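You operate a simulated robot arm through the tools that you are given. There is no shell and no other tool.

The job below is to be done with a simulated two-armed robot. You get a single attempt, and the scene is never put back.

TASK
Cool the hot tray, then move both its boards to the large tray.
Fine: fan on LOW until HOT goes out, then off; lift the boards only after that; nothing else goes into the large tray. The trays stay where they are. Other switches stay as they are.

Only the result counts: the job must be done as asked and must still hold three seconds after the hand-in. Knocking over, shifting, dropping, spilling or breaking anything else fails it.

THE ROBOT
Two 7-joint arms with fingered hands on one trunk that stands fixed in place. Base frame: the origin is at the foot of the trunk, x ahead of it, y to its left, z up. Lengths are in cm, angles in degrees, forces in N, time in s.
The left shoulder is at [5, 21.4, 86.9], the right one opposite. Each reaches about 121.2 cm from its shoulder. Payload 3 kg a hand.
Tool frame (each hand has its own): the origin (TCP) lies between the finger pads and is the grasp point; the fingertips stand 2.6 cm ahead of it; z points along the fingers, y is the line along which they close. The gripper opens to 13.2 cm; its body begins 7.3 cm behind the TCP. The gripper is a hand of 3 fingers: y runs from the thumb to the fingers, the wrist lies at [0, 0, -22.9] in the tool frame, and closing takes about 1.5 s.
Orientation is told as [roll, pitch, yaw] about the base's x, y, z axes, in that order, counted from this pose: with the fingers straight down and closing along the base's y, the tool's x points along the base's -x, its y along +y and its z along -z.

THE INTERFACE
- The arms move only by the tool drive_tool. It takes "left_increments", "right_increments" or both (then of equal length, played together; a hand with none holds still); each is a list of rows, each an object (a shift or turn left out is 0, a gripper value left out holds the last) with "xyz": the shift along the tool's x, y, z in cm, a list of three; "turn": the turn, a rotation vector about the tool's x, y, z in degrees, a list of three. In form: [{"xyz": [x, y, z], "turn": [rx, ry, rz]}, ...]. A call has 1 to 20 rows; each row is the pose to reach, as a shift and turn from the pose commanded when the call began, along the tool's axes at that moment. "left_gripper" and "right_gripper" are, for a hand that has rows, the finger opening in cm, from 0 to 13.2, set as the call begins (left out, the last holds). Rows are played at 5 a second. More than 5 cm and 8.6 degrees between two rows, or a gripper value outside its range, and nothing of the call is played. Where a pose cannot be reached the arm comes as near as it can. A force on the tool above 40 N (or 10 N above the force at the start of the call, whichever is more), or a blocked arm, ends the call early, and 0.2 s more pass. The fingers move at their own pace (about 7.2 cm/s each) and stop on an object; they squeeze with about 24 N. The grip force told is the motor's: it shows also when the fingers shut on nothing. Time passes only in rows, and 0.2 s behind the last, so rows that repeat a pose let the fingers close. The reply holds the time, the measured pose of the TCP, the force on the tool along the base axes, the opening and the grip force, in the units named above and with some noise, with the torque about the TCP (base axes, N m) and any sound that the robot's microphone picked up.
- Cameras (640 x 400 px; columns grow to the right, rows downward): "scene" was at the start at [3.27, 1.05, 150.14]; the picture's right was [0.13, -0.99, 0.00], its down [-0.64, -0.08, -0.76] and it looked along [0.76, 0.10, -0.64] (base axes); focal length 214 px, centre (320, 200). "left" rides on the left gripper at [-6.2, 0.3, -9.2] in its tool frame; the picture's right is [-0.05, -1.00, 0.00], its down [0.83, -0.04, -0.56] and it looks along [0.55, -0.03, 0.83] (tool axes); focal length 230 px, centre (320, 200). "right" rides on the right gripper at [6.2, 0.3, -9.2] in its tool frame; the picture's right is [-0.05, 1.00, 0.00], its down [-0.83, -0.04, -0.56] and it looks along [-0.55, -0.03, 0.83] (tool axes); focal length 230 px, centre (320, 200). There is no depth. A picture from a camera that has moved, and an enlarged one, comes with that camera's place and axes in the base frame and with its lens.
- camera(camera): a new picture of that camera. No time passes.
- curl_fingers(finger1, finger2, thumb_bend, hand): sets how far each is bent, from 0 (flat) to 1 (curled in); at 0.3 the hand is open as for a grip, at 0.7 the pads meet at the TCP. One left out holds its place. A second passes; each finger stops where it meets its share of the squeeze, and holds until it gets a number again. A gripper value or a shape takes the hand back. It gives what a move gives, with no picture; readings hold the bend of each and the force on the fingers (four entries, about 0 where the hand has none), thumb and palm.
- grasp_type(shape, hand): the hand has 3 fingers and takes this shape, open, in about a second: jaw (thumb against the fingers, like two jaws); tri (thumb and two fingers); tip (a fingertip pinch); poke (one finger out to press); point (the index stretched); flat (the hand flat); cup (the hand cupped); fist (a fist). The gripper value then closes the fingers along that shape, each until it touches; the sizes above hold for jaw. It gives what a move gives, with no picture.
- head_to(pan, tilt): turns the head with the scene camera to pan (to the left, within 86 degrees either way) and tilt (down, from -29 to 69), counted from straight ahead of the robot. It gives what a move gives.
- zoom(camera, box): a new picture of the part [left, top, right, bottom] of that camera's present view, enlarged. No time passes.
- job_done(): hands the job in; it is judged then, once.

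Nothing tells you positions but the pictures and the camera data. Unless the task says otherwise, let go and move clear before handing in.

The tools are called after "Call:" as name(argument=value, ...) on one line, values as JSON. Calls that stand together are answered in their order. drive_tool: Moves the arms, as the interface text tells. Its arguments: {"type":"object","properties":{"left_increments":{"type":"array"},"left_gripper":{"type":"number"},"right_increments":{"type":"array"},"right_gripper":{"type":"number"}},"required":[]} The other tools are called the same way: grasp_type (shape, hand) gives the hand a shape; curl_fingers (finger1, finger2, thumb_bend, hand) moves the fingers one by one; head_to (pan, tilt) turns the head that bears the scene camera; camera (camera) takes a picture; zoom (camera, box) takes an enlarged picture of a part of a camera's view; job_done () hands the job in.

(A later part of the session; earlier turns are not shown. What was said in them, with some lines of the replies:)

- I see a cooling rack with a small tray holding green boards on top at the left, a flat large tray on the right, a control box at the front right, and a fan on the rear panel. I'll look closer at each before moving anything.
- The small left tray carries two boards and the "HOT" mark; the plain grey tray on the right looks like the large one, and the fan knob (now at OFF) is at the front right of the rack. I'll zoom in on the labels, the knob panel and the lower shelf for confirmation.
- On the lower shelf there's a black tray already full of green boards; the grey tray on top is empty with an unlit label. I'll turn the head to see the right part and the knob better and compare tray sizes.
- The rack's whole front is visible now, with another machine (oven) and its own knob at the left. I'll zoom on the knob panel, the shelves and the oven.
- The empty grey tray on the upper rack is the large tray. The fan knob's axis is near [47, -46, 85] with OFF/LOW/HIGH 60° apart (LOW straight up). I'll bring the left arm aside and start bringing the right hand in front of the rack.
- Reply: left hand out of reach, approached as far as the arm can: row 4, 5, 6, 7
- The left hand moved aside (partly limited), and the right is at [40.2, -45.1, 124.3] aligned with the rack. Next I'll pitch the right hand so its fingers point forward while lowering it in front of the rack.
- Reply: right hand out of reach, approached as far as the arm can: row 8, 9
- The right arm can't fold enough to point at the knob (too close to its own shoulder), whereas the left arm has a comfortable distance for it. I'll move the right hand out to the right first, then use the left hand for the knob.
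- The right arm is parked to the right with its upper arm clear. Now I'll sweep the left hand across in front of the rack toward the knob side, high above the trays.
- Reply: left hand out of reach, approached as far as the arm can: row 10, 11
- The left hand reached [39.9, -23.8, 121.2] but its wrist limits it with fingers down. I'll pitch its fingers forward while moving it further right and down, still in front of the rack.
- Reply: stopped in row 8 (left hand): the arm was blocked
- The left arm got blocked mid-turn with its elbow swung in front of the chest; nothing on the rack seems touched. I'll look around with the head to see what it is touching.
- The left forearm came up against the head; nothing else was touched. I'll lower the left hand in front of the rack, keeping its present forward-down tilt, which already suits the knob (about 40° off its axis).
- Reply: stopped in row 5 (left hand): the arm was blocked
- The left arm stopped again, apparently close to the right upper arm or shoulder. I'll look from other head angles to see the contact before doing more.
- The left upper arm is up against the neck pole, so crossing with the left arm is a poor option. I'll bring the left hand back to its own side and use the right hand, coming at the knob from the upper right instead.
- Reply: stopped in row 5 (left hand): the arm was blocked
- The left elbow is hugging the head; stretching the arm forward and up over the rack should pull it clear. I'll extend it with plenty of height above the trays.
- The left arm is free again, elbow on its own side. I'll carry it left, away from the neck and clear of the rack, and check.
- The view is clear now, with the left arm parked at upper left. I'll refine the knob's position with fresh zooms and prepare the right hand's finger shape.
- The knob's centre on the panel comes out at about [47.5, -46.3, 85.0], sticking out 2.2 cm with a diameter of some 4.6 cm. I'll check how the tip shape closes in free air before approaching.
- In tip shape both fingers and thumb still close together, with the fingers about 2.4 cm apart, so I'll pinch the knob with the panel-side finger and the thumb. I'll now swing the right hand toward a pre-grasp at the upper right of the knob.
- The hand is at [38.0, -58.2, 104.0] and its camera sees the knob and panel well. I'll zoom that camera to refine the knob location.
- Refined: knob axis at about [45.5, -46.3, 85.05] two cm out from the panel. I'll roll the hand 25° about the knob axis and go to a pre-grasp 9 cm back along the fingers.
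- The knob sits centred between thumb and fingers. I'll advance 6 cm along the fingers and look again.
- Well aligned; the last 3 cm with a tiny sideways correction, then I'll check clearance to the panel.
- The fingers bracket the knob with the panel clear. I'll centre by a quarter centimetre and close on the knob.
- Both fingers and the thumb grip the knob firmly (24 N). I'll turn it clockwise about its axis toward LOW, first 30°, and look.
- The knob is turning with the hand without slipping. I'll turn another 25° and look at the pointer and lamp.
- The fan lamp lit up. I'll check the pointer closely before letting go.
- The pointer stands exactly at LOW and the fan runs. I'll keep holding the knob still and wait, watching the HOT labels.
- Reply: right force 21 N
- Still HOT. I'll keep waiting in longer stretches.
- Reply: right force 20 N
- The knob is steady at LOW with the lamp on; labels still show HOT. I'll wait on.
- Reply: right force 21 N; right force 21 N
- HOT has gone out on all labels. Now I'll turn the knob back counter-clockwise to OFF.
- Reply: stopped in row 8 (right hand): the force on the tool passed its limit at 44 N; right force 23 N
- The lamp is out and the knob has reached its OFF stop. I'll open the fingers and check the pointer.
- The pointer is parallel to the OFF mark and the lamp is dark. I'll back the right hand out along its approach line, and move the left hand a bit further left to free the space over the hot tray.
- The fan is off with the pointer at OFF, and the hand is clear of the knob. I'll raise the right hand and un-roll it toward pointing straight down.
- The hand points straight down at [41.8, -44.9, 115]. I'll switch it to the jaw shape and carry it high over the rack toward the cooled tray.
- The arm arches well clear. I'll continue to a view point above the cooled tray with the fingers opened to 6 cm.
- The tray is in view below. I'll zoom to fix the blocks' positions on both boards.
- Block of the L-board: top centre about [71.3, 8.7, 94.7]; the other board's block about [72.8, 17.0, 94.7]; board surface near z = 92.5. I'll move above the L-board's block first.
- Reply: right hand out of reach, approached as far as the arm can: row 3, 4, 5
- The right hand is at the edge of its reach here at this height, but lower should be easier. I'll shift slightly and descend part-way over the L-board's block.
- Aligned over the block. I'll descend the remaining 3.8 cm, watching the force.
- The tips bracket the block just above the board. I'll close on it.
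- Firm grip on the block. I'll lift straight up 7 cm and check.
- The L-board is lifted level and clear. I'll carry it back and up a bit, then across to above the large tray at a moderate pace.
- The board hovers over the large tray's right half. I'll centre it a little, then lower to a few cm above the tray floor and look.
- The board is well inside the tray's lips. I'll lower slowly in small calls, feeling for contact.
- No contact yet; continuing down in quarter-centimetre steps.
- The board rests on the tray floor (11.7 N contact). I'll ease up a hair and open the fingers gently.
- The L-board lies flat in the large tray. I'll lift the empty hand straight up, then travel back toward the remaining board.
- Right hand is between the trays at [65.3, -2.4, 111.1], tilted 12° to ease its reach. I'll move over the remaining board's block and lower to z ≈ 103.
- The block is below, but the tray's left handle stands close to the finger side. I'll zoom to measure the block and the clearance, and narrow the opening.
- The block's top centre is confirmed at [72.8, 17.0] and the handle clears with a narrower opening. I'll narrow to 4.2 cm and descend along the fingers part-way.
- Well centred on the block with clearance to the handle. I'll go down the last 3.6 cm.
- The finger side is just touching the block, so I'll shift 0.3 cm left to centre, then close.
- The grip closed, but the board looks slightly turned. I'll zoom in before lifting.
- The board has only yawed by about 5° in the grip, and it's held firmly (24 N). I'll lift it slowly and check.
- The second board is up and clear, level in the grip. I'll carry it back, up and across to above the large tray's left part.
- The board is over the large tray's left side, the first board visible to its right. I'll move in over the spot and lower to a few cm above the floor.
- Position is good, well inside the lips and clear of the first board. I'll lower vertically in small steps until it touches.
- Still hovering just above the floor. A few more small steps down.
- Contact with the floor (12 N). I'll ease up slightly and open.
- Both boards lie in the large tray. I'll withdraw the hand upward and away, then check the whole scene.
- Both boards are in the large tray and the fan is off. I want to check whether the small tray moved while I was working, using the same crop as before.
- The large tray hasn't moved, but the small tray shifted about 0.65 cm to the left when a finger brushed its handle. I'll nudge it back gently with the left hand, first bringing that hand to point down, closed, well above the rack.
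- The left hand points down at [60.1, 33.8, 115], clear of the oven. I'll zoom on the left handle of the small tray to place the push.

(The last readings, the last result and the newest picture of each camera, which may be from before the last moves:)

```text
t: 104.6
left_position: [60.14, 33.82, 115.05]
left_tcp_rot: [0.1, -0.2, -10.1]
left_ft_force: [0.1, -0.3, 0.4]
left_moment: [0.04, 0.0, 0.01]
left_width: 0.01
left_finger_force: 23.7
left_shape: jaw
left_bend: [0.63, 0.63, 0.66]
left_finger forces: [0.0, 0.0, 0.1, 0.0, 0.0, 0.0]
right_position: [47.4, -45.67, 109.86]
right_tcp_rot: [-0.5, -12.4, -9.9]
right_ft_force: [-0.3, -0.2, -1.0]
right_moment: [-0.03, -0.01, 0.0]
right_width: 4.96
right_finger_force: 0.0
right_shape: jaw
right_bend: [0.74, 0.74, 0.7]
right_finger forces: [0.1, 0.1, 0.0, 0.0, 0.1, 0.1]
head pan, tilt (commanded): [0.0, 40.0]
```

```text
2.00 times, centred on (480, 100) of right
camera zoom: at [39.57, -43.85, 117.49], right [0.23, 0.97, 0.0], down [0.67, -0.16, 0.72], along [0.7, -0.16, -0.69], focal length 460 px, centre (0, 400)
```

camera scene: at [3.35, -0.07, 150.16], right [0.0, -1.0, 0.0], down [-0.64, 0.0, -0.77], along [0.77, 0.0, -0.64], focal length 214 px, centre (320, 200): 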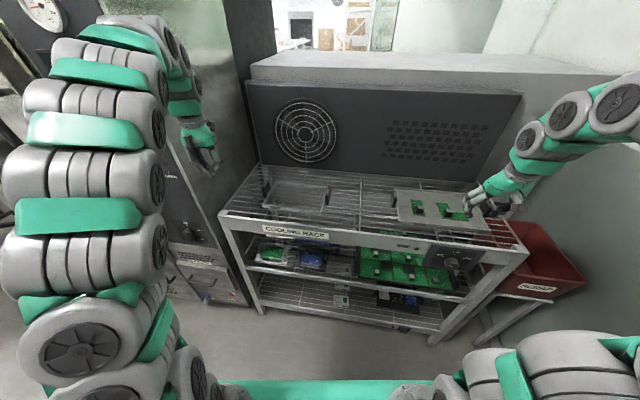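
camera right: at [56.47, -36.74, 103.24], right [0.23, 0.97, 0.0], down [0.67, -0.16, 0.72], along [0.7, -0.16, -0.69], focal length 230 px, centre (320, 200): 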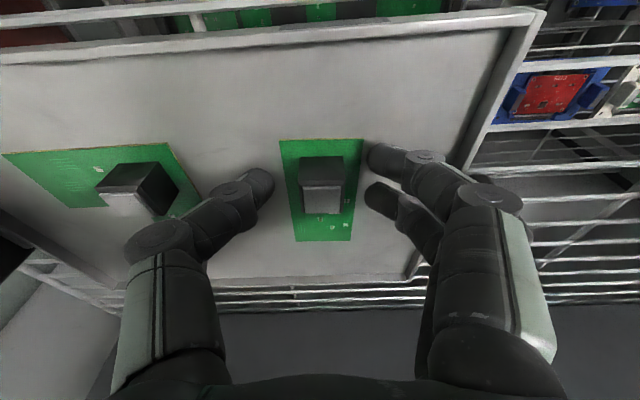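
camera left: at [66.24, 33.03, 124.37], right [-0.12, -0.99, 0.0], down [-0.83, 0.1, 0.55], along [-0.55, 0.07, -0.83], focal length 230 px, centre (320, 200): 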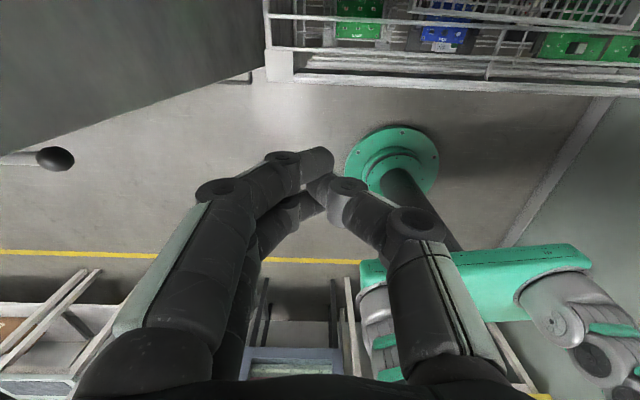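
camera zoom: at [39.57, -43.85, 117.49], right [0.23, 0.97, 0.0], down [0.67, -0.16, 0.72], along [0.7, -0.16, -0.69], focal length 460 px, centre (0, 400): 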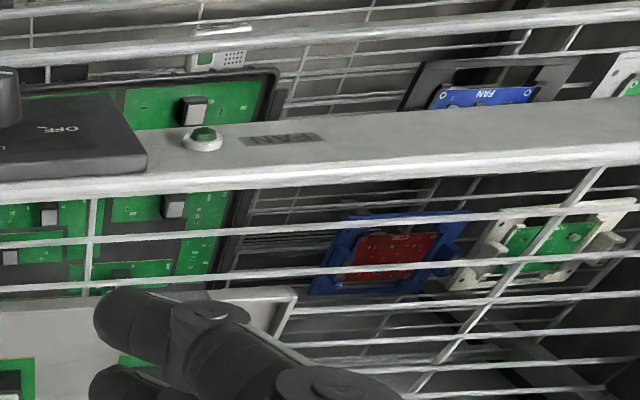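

Handle outer face is now near L = 36.7 in rack coordinates with its top at z ≈ 97. I'll bring the closed left hand down beside it, several cm to its left.

Call:
drive_tool(left_increments=[{"xyz": [-4, 0, 1]}, {"xyz": [-8, 0, 3]}, {"xyz": [-12, 0, 5]}, {"xyz": [-15.5, 0, 7]}, {"xyz": [-18.3, 0, 9]}, {"xyz": [-18.3, 0, 9]}])

Call:
zoom(camera="scene", box=[220, 140, 348, 220])

Call:
camera(camera="left")

```text
t: 106.0
left_position: [76.76, 30.7, 106.06]
left_tcp_rot: [0.1, -0.1, -10.1]
left_ft_force: [0.3, -1.0, -0.4]
left_moment: [-0.01, 0.01, -0.04]
left_width: 0.0
left_finger_force: 24.1
left_shape: jaw
left_bend: [0.63, 0.63, 0.66]
left_finger forces: [0.1, 0.1, 0.1, 0.0, 0.0, 0.0]
left hand out of reach, approached as far as the arm can: row 5, 6
right_position: [47.29, -45.69, 109.74]
right_tcp_rot: [-0.5, -12.4, -10.1]
right_ft_force: [0.3, -0.3, 0.8]
right_moment: [-0.03, -0.03, 0.03]
right_width: 4.96
right_finger_force: 0.1
right_shape: jaw
right_bend: [0.74, 0.74, 0.7]
right_finger forces: [0.0, 0.0, 0.0, 0.0, 0.0, 0.0]
head pan, tilt (commanded): [0.0, 40.0]
```

```text
5.00 times, centred on (284, 180) of scene
camera zoom: at [3.35, -0.07, 150.16], right [0.0, -1.0, 0.0], down [-0.64, 0.0, -0.77], along [0.77, 0.0, -0.64], focal length 1072 px, centre (500, 300)
```

zoom: 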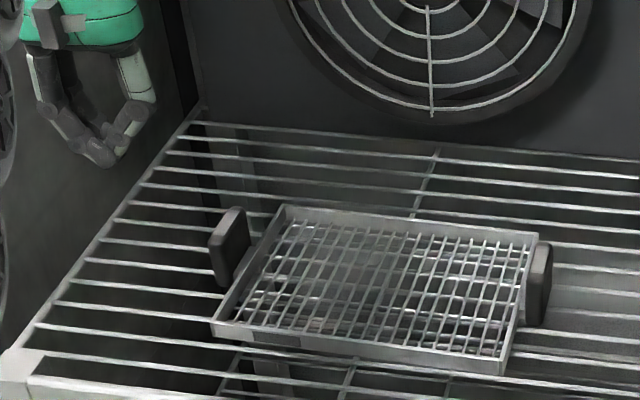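

```text
taken
camera left: at [82.83, 30.12, 115.43], right [-0.12, -0.99, 0.0], down [-0.83, 0.1, 0.55], along [-0.55, 0.07, -0.83], focal length 230 px, centre (320, 200)
```

left: 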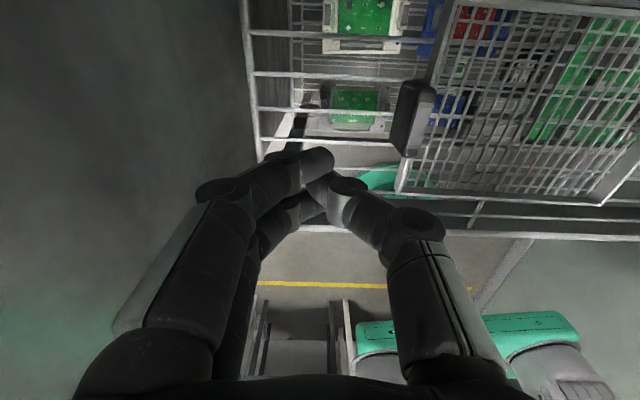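

There's clear space left of the handle. I'll lower the closed hand to z = 96 there.

Call:
drive_tool(left_increments=[{"xyz": [0, 0, 3]}, {"xyz": [-0.7, 0, 6]}, {"xyz": [-1.3, 0, 8.5]}, {"xyz": [-1.3, 0, 10]}, {"xyz": [-1.3, 0, 10]}])

Call:
zoom(camera="scene", box=[220, 150, 348, 230])

Call:
camera(camera="left")

```text
t: 107.2
left_position: [77.84, 30.64, 95.92]
left_tcp_rot: [0.2, -0.2, -10.1]
left_ft_force: [-0.2, -0.8, 0.1]
left_moment: [-0.02, 0.01, -0.01]
left_width: 0.0
left_finger_force: 24.1
left_shape: jaw
left_bend: [0.63, 0.63, 0.66]
left_finger forces: [0.1, 0.0, 0.0, 0.1, 0.0, 0.1]
right_position: [47.24, -45.61, 109.82]
right_tcp_rot: [-0.5, -12.5, -10.0]
right_ft_force: [0.7, 0.6, 0.5]
right_moment: [-0.04, 0.0, 0.01]
right_width: 4.96
right_finger_force: 0.0
right_shape: jaw
right_bend: [0.74, 0.74, 0.7]
right_finger forces: [0.1, 0.0, 0.0, 0.0, 0.0, 0.0]
head pan, tilt (commanded): [0.0, 40.0]
```

```text
5.00 times, centred on (284, 190) of scene
camera zoom: at [3.35, -0.07, 150.16], right [0.0, -1.0, 0.0], down [-0.64, 0.0, -0.77], along [0.77, 0.0, -0.64], focal length 1072 px, centre (500, 250)
```

zoom: 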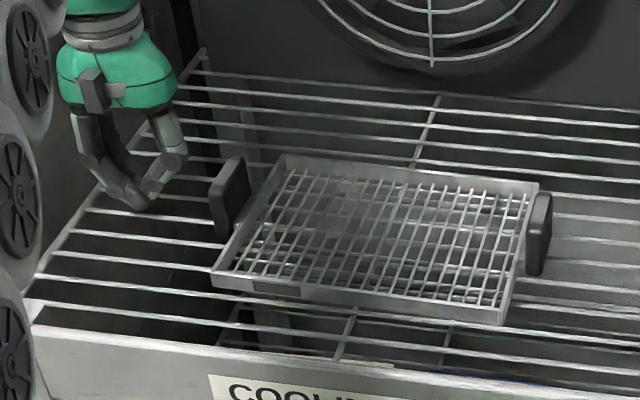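

```text
taken
camera left: at [84.04, 29.87, 105.19], right [-0.12, -0.99, 0.0], down [-0.83, 0.1, 0.55], along [-0.55, 0.07, -0.83], focal length 230 px, centre (320, 200)
```

left: 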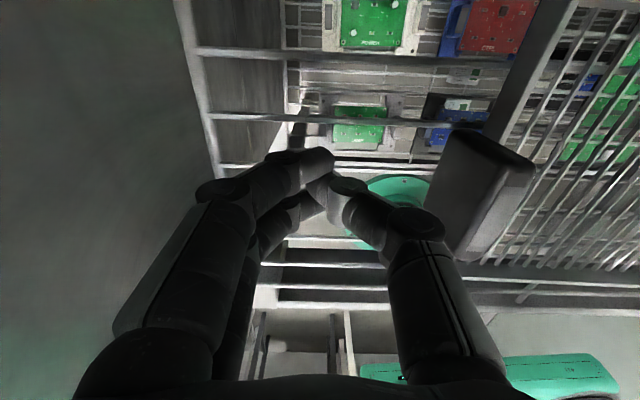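

Aligned with the handle's middle. I'll approach to the right until just short of contact, then push in tiny steps.

Call:
drive_tool(left_increments=[{"xyz": [0, -1.2, 0]}, {"xyz": [0, -2.4, 0]}, {"xyz": [0, -3.2, 0]}, {"xyz": [0, -3.2, 0]}])

Call:
zoom(camera="scene", box=[250, 170, 346, 230])

Call:
camera(camera="left")

```text
t: 108.2
left_position: [77.16, 27.55, 95.93]
left_tcp_rot: [0.1, -0.1, -10.1]
left_ft_force: [0.6, -0.2, -0.1]
left_moment: [0.02, -0.07, -0.02]
left_width: 0.0
left_finger_force: 23.7
left_shape: jaw
left_bend: [0.63, 0.63, 0.66]
left_finger forces: [0.0, 0.0, 0.0, 0.1, 0.0, 0.0]
right_position: [47.41, -45.63, 109.87]
right_tcp_rot: [-0.4, -12.4, -10.0]
right_ft_force: [-0.1, 0.5, -0.3]
right_moment: [-0.03, 0.02, 0.01]
right_width: 4.95
right_finger_force: 0.1
right_shape: jaw
right_bend: [0.74, 0.74, 0.7]
right_finger forces: [0.0, 0.0, 0.2, 0.0, 0.0, 0.0]
head pan, tilt (commanded): [0.0, 40.0]
```

```text
6.67 times, centred on (298, 200) of scene
camera zoom: at [3.35, -0.07, 150.16], right [0.0, -1.0, 0.0], down [-0.64, 0.0, -0.77], along [0.77, 0.0, -0.64], focal length 1430 px, centre (467, 200)
```

zoom: 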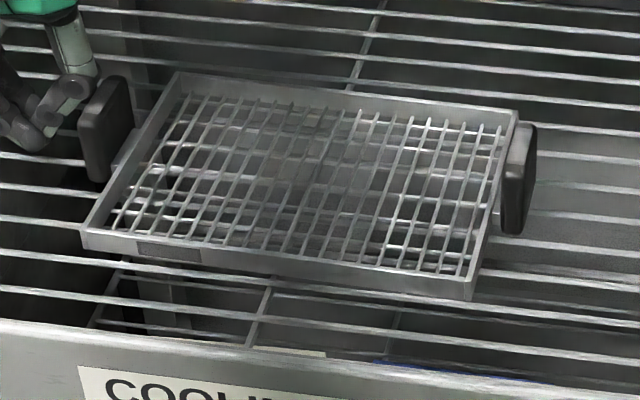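

```text
taken
camera left: at [83.43, 26.78, 105.32], right [-0.12, -0.99, 0.0], down [-0.83, 0.1, 0.55], along [-0.55, 0.07, -0.83], focal length 230 px, centre (320, 200)
```

left: 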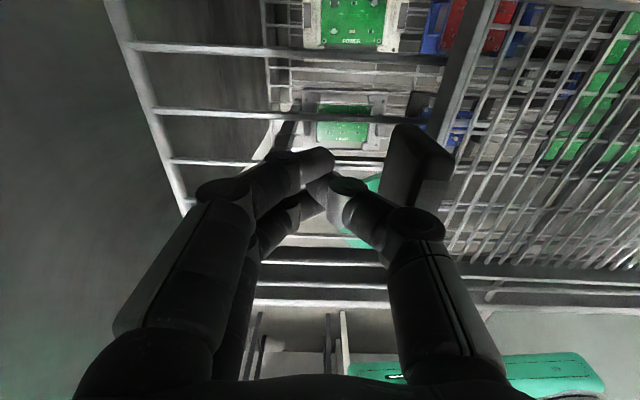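

Almost touching. Continuing to the right in 0.3 cm steps with force checks.

Call:
drive_tool(left_increments=[{"xyz": [0, -0.3, 0]}, {"xyz": [0, -0.6, 0]}, {"xyz": [0, -0.6, 0]}])

Call:
drive_tool(left_increments=[{"xyz": [0, -0.3, 0]}, {"xyz": [0, -0.3, 0]}])

Call:
zoom(camera="scene", box=[250, 170, 346, 230])

```text
t: 109.0
left_position: [77.12, 26.85, 95.98]
left_tcp_rot: [0.1, -0.2, -10.1]
left_ft_force: [0.3, 1.8, 2.4]
left_moment: [-0.08, 0.03, 0.08]
left_width: 0.01
left_finger_force: 23.6
left_shape: jaw
left_bend: [0.63, 0.63, 0.66]
left_finger forces: [0.0, 0.1, 0.0, 0.0, 2.6, 0.0]
right_position: [47.4, -45.63, 109.86]
right_tcp_rot: [-0.4, -12.4, -10.0]
right_ft_force: [0.1, 0.0, -0.3]
right_moment: [0.01, 0.01, 0.01]
right_width: 4.93
right_finger_force: 0.1
right_shape: jaw
right_bend: [0.74, 0.74, 0.7]
right_finger forces: [0.0, 0.0, 0.1, 0.0, 0.1, 0.0]
head pan, tilt (commanded): [0.0, 40.0]
```

```text
t: 109.6
left_position: [77.3, 26.55, 96.01]
left_tcp_rot: [0.1, -0.2, -10.0]
left_ft_force: [0.7, 0.9, 1.6]
left_moment: [-0.03, -0.01, -0.03]
left_width: 0.03
left_finger_force: 24.2
left_shape: jaw
left_bend: [0.63, 0.63, 0.66]
left_finger forces: [0.1, 0.0, 0.1, 0.1, 1.8, 0.0]
right_position: [47.42, -45.66, 109.83]
right_tcp_rot: [-0.5, -12.4, -10.0]
right_ft_force: [0.2, -0.8, -0.4]
right_moment: [0.01, 0.02, 0.0]
right_width: 4.95
right_finger_force: 0.0
right_shape: jaw
right_bend: [0.74, 0.74, 0.7]
right_finger forces: [0.0, 0.1, 0.1, 0.0, 0.0, 0.0]
head pan, tilt (commanded): [0.0, 40.0]
```

```text
6.67 times, centred on (298, 200) of scene
camera zoom: at [3.35, -0.07, 150.16], right [0.0, -1.0, 0.0], down [-0.64, 0.0, -0.77], along [0.77, 0.0, -0.64], focal length 1430 px, centre (467, 200)
```

zoom: 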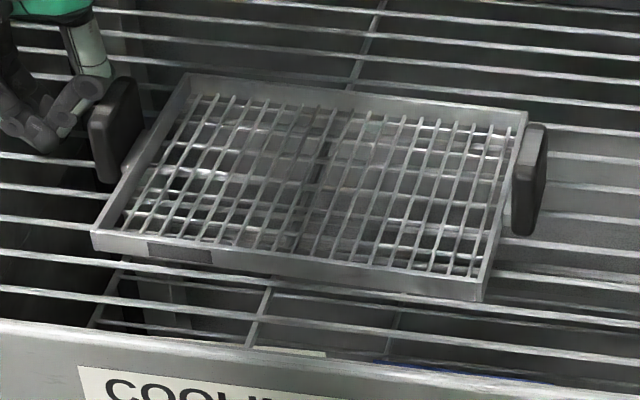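

The tray is back on its original spot to within about a millimetre. I'll withdraw the left hand to the left, then up and away.

Call:
drive_tool(left_increments=[{"xyz": [0, 1, 0]}, {"xyz": [0, 2.5, 0]}, {"xyz": [0, 4, 0]}, {"xyz": [0, 4.3, -2]}, {"xyz": [0.5, 4.3, -5]}, {"xyz": [2, 4.3, -8]}, {"xyz": [5, 4.3, -11]}, {"xyz": [9, 4.3, -13]}, {"xyz": [13, 4, -15]}, {"xyz": [17, 4, -17]}, {"xyz": [21, 3.5, -18]}])

Call:
zoom(camera="scene", box=[250, 170, 346, 230])

Call:
camera(camera="scene")

```text
t: 112.0
left_position: [57.08, 33.67, 114.17]
left_tcp_rot: [0.1, -0.1, -10.1]
left_ft_force: [0.2, -0.4, 0.2]
left_moment: [0.01, 0.05, 0.0]
left_width: 0.0
left_finger_force: 24.1
left_shape: jaw
left_bend: [0.63, 0.63, 0.66]
left_finger forces: [0.0, 0.1, 0.0, 0.0, 0.0, 0.0]
right_position: [47.22, -45.74, 109.86]
right_tcp_rot: [-0.4, -12.4, -10.0]
right_ft_force: [0.6, -0.3, -0.2]
right_moment: [0.0, 0.0, -0.03]
right_width: 4.95
right_finger_force: 0.1
right_shape: jaw
right_bend: [0.74, 0.74, 0.7]
right_finger forces: [0.1, 0.0, 0.1, 0.0, 0.0, 0.1]
head pan, tilt (commanded): [0.0, 40.0]
```

```text
6.67 times, centred on (298, 200) of scene
camera zoom: at [3.35, -0.07, 150.16], right [0.0, -1.0, 0.0], down [-0.64, 0.0, -0.77], along [0.77, 0.0, -0.64], focal length 1430 px, centre (467, 200)
```

zoom: 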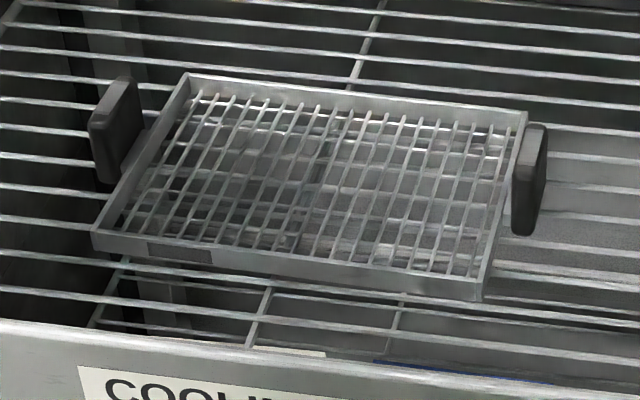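

```text
taken
camera scene: at [3.35, -0.07, 150.16], right [0.0, -1.0, 0.0], down [-0.64, 0.0, -0.77], along [0.77, 0.0, -0.64], focal length 214 px, centre (320, 200)
```

scene: 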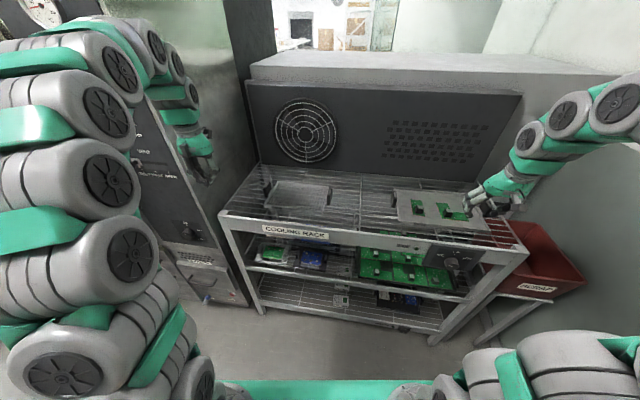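

Everything checks out: fan lamp dark with the pointer at OFF, HOT out, both boards flat in the large tray, both trays in their original places, hands clear. A last close look, then I'll hand in.

Call:
zoom(camera="scene", box=[370, 170, 530, 290])

Call:
zoom(camera="scene", box=[230, 220, 470, 340])

```text
3.33 times, centred on (450, 230) of scene
camera zoom: at [3.35, -0.07, 150.16], right [0.0, -1.0, 0.0], down [-0.64, 0.0, -0.77], along [0.77, 0.0, -0.64], focal length 715 px, centre (-113, 100)
```

zoom: 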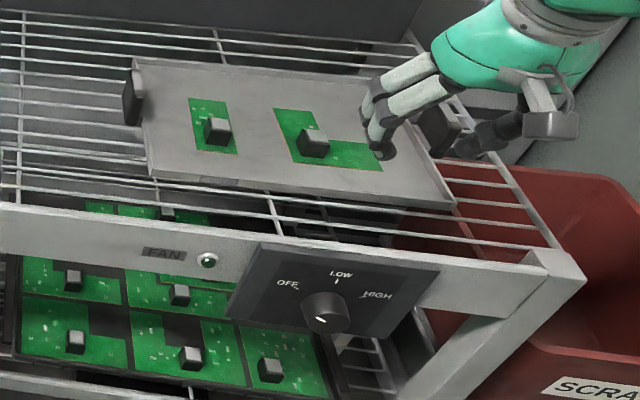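

```text
2.67 times, centred on (350, 280) of scene
camera zoom: at [3.35, -0.07, 150.16], right [0.0, -1.0, 0.0], down [-0.64, 0.0, -0.77], along [0.77, 0.0, -0.64], focal length 572 px, centre (240, -13)
```

zoom: 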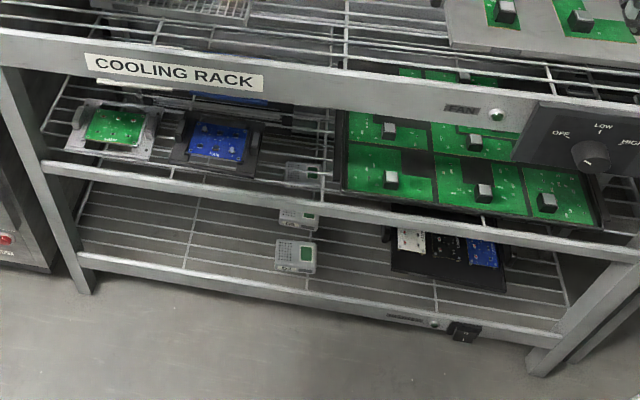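

The large tray holds just the two boards, the fan is off, nothing else is disturbed and both hands are clear. Handing in.

Call:
job_done()

```text
The job is handed in.
```

The hot tray has been cooled and both its boards now lie flat in the large tray. I've handed the job in.

- **Fan:** I turned the fan to LOW until HOT went out on all the labels, then back to OFF. The fan lamp is dark. I lifted the boards only after that.
- **Boards:** The two boards are the only things in the large tray. The second one sits turned by roughly 5° because it twisted slightly in the grip.
- **Trays:** The large tray shows no visible shift. While I was picking up the second board, a finger brushed the small tray's handle and pushed the tray about 0.65 cm to the left. I nudged it back; by the camera it is within about a millimetre of where it started.
- **Other switches:** I touched no other switches, and both hands are clear of the rack.

Early on, the left arm was stopped by the robot's own head and neck while I tried to reach the knob with it. I used the right hand for the knob instead. Nothing on the rack was touched then.
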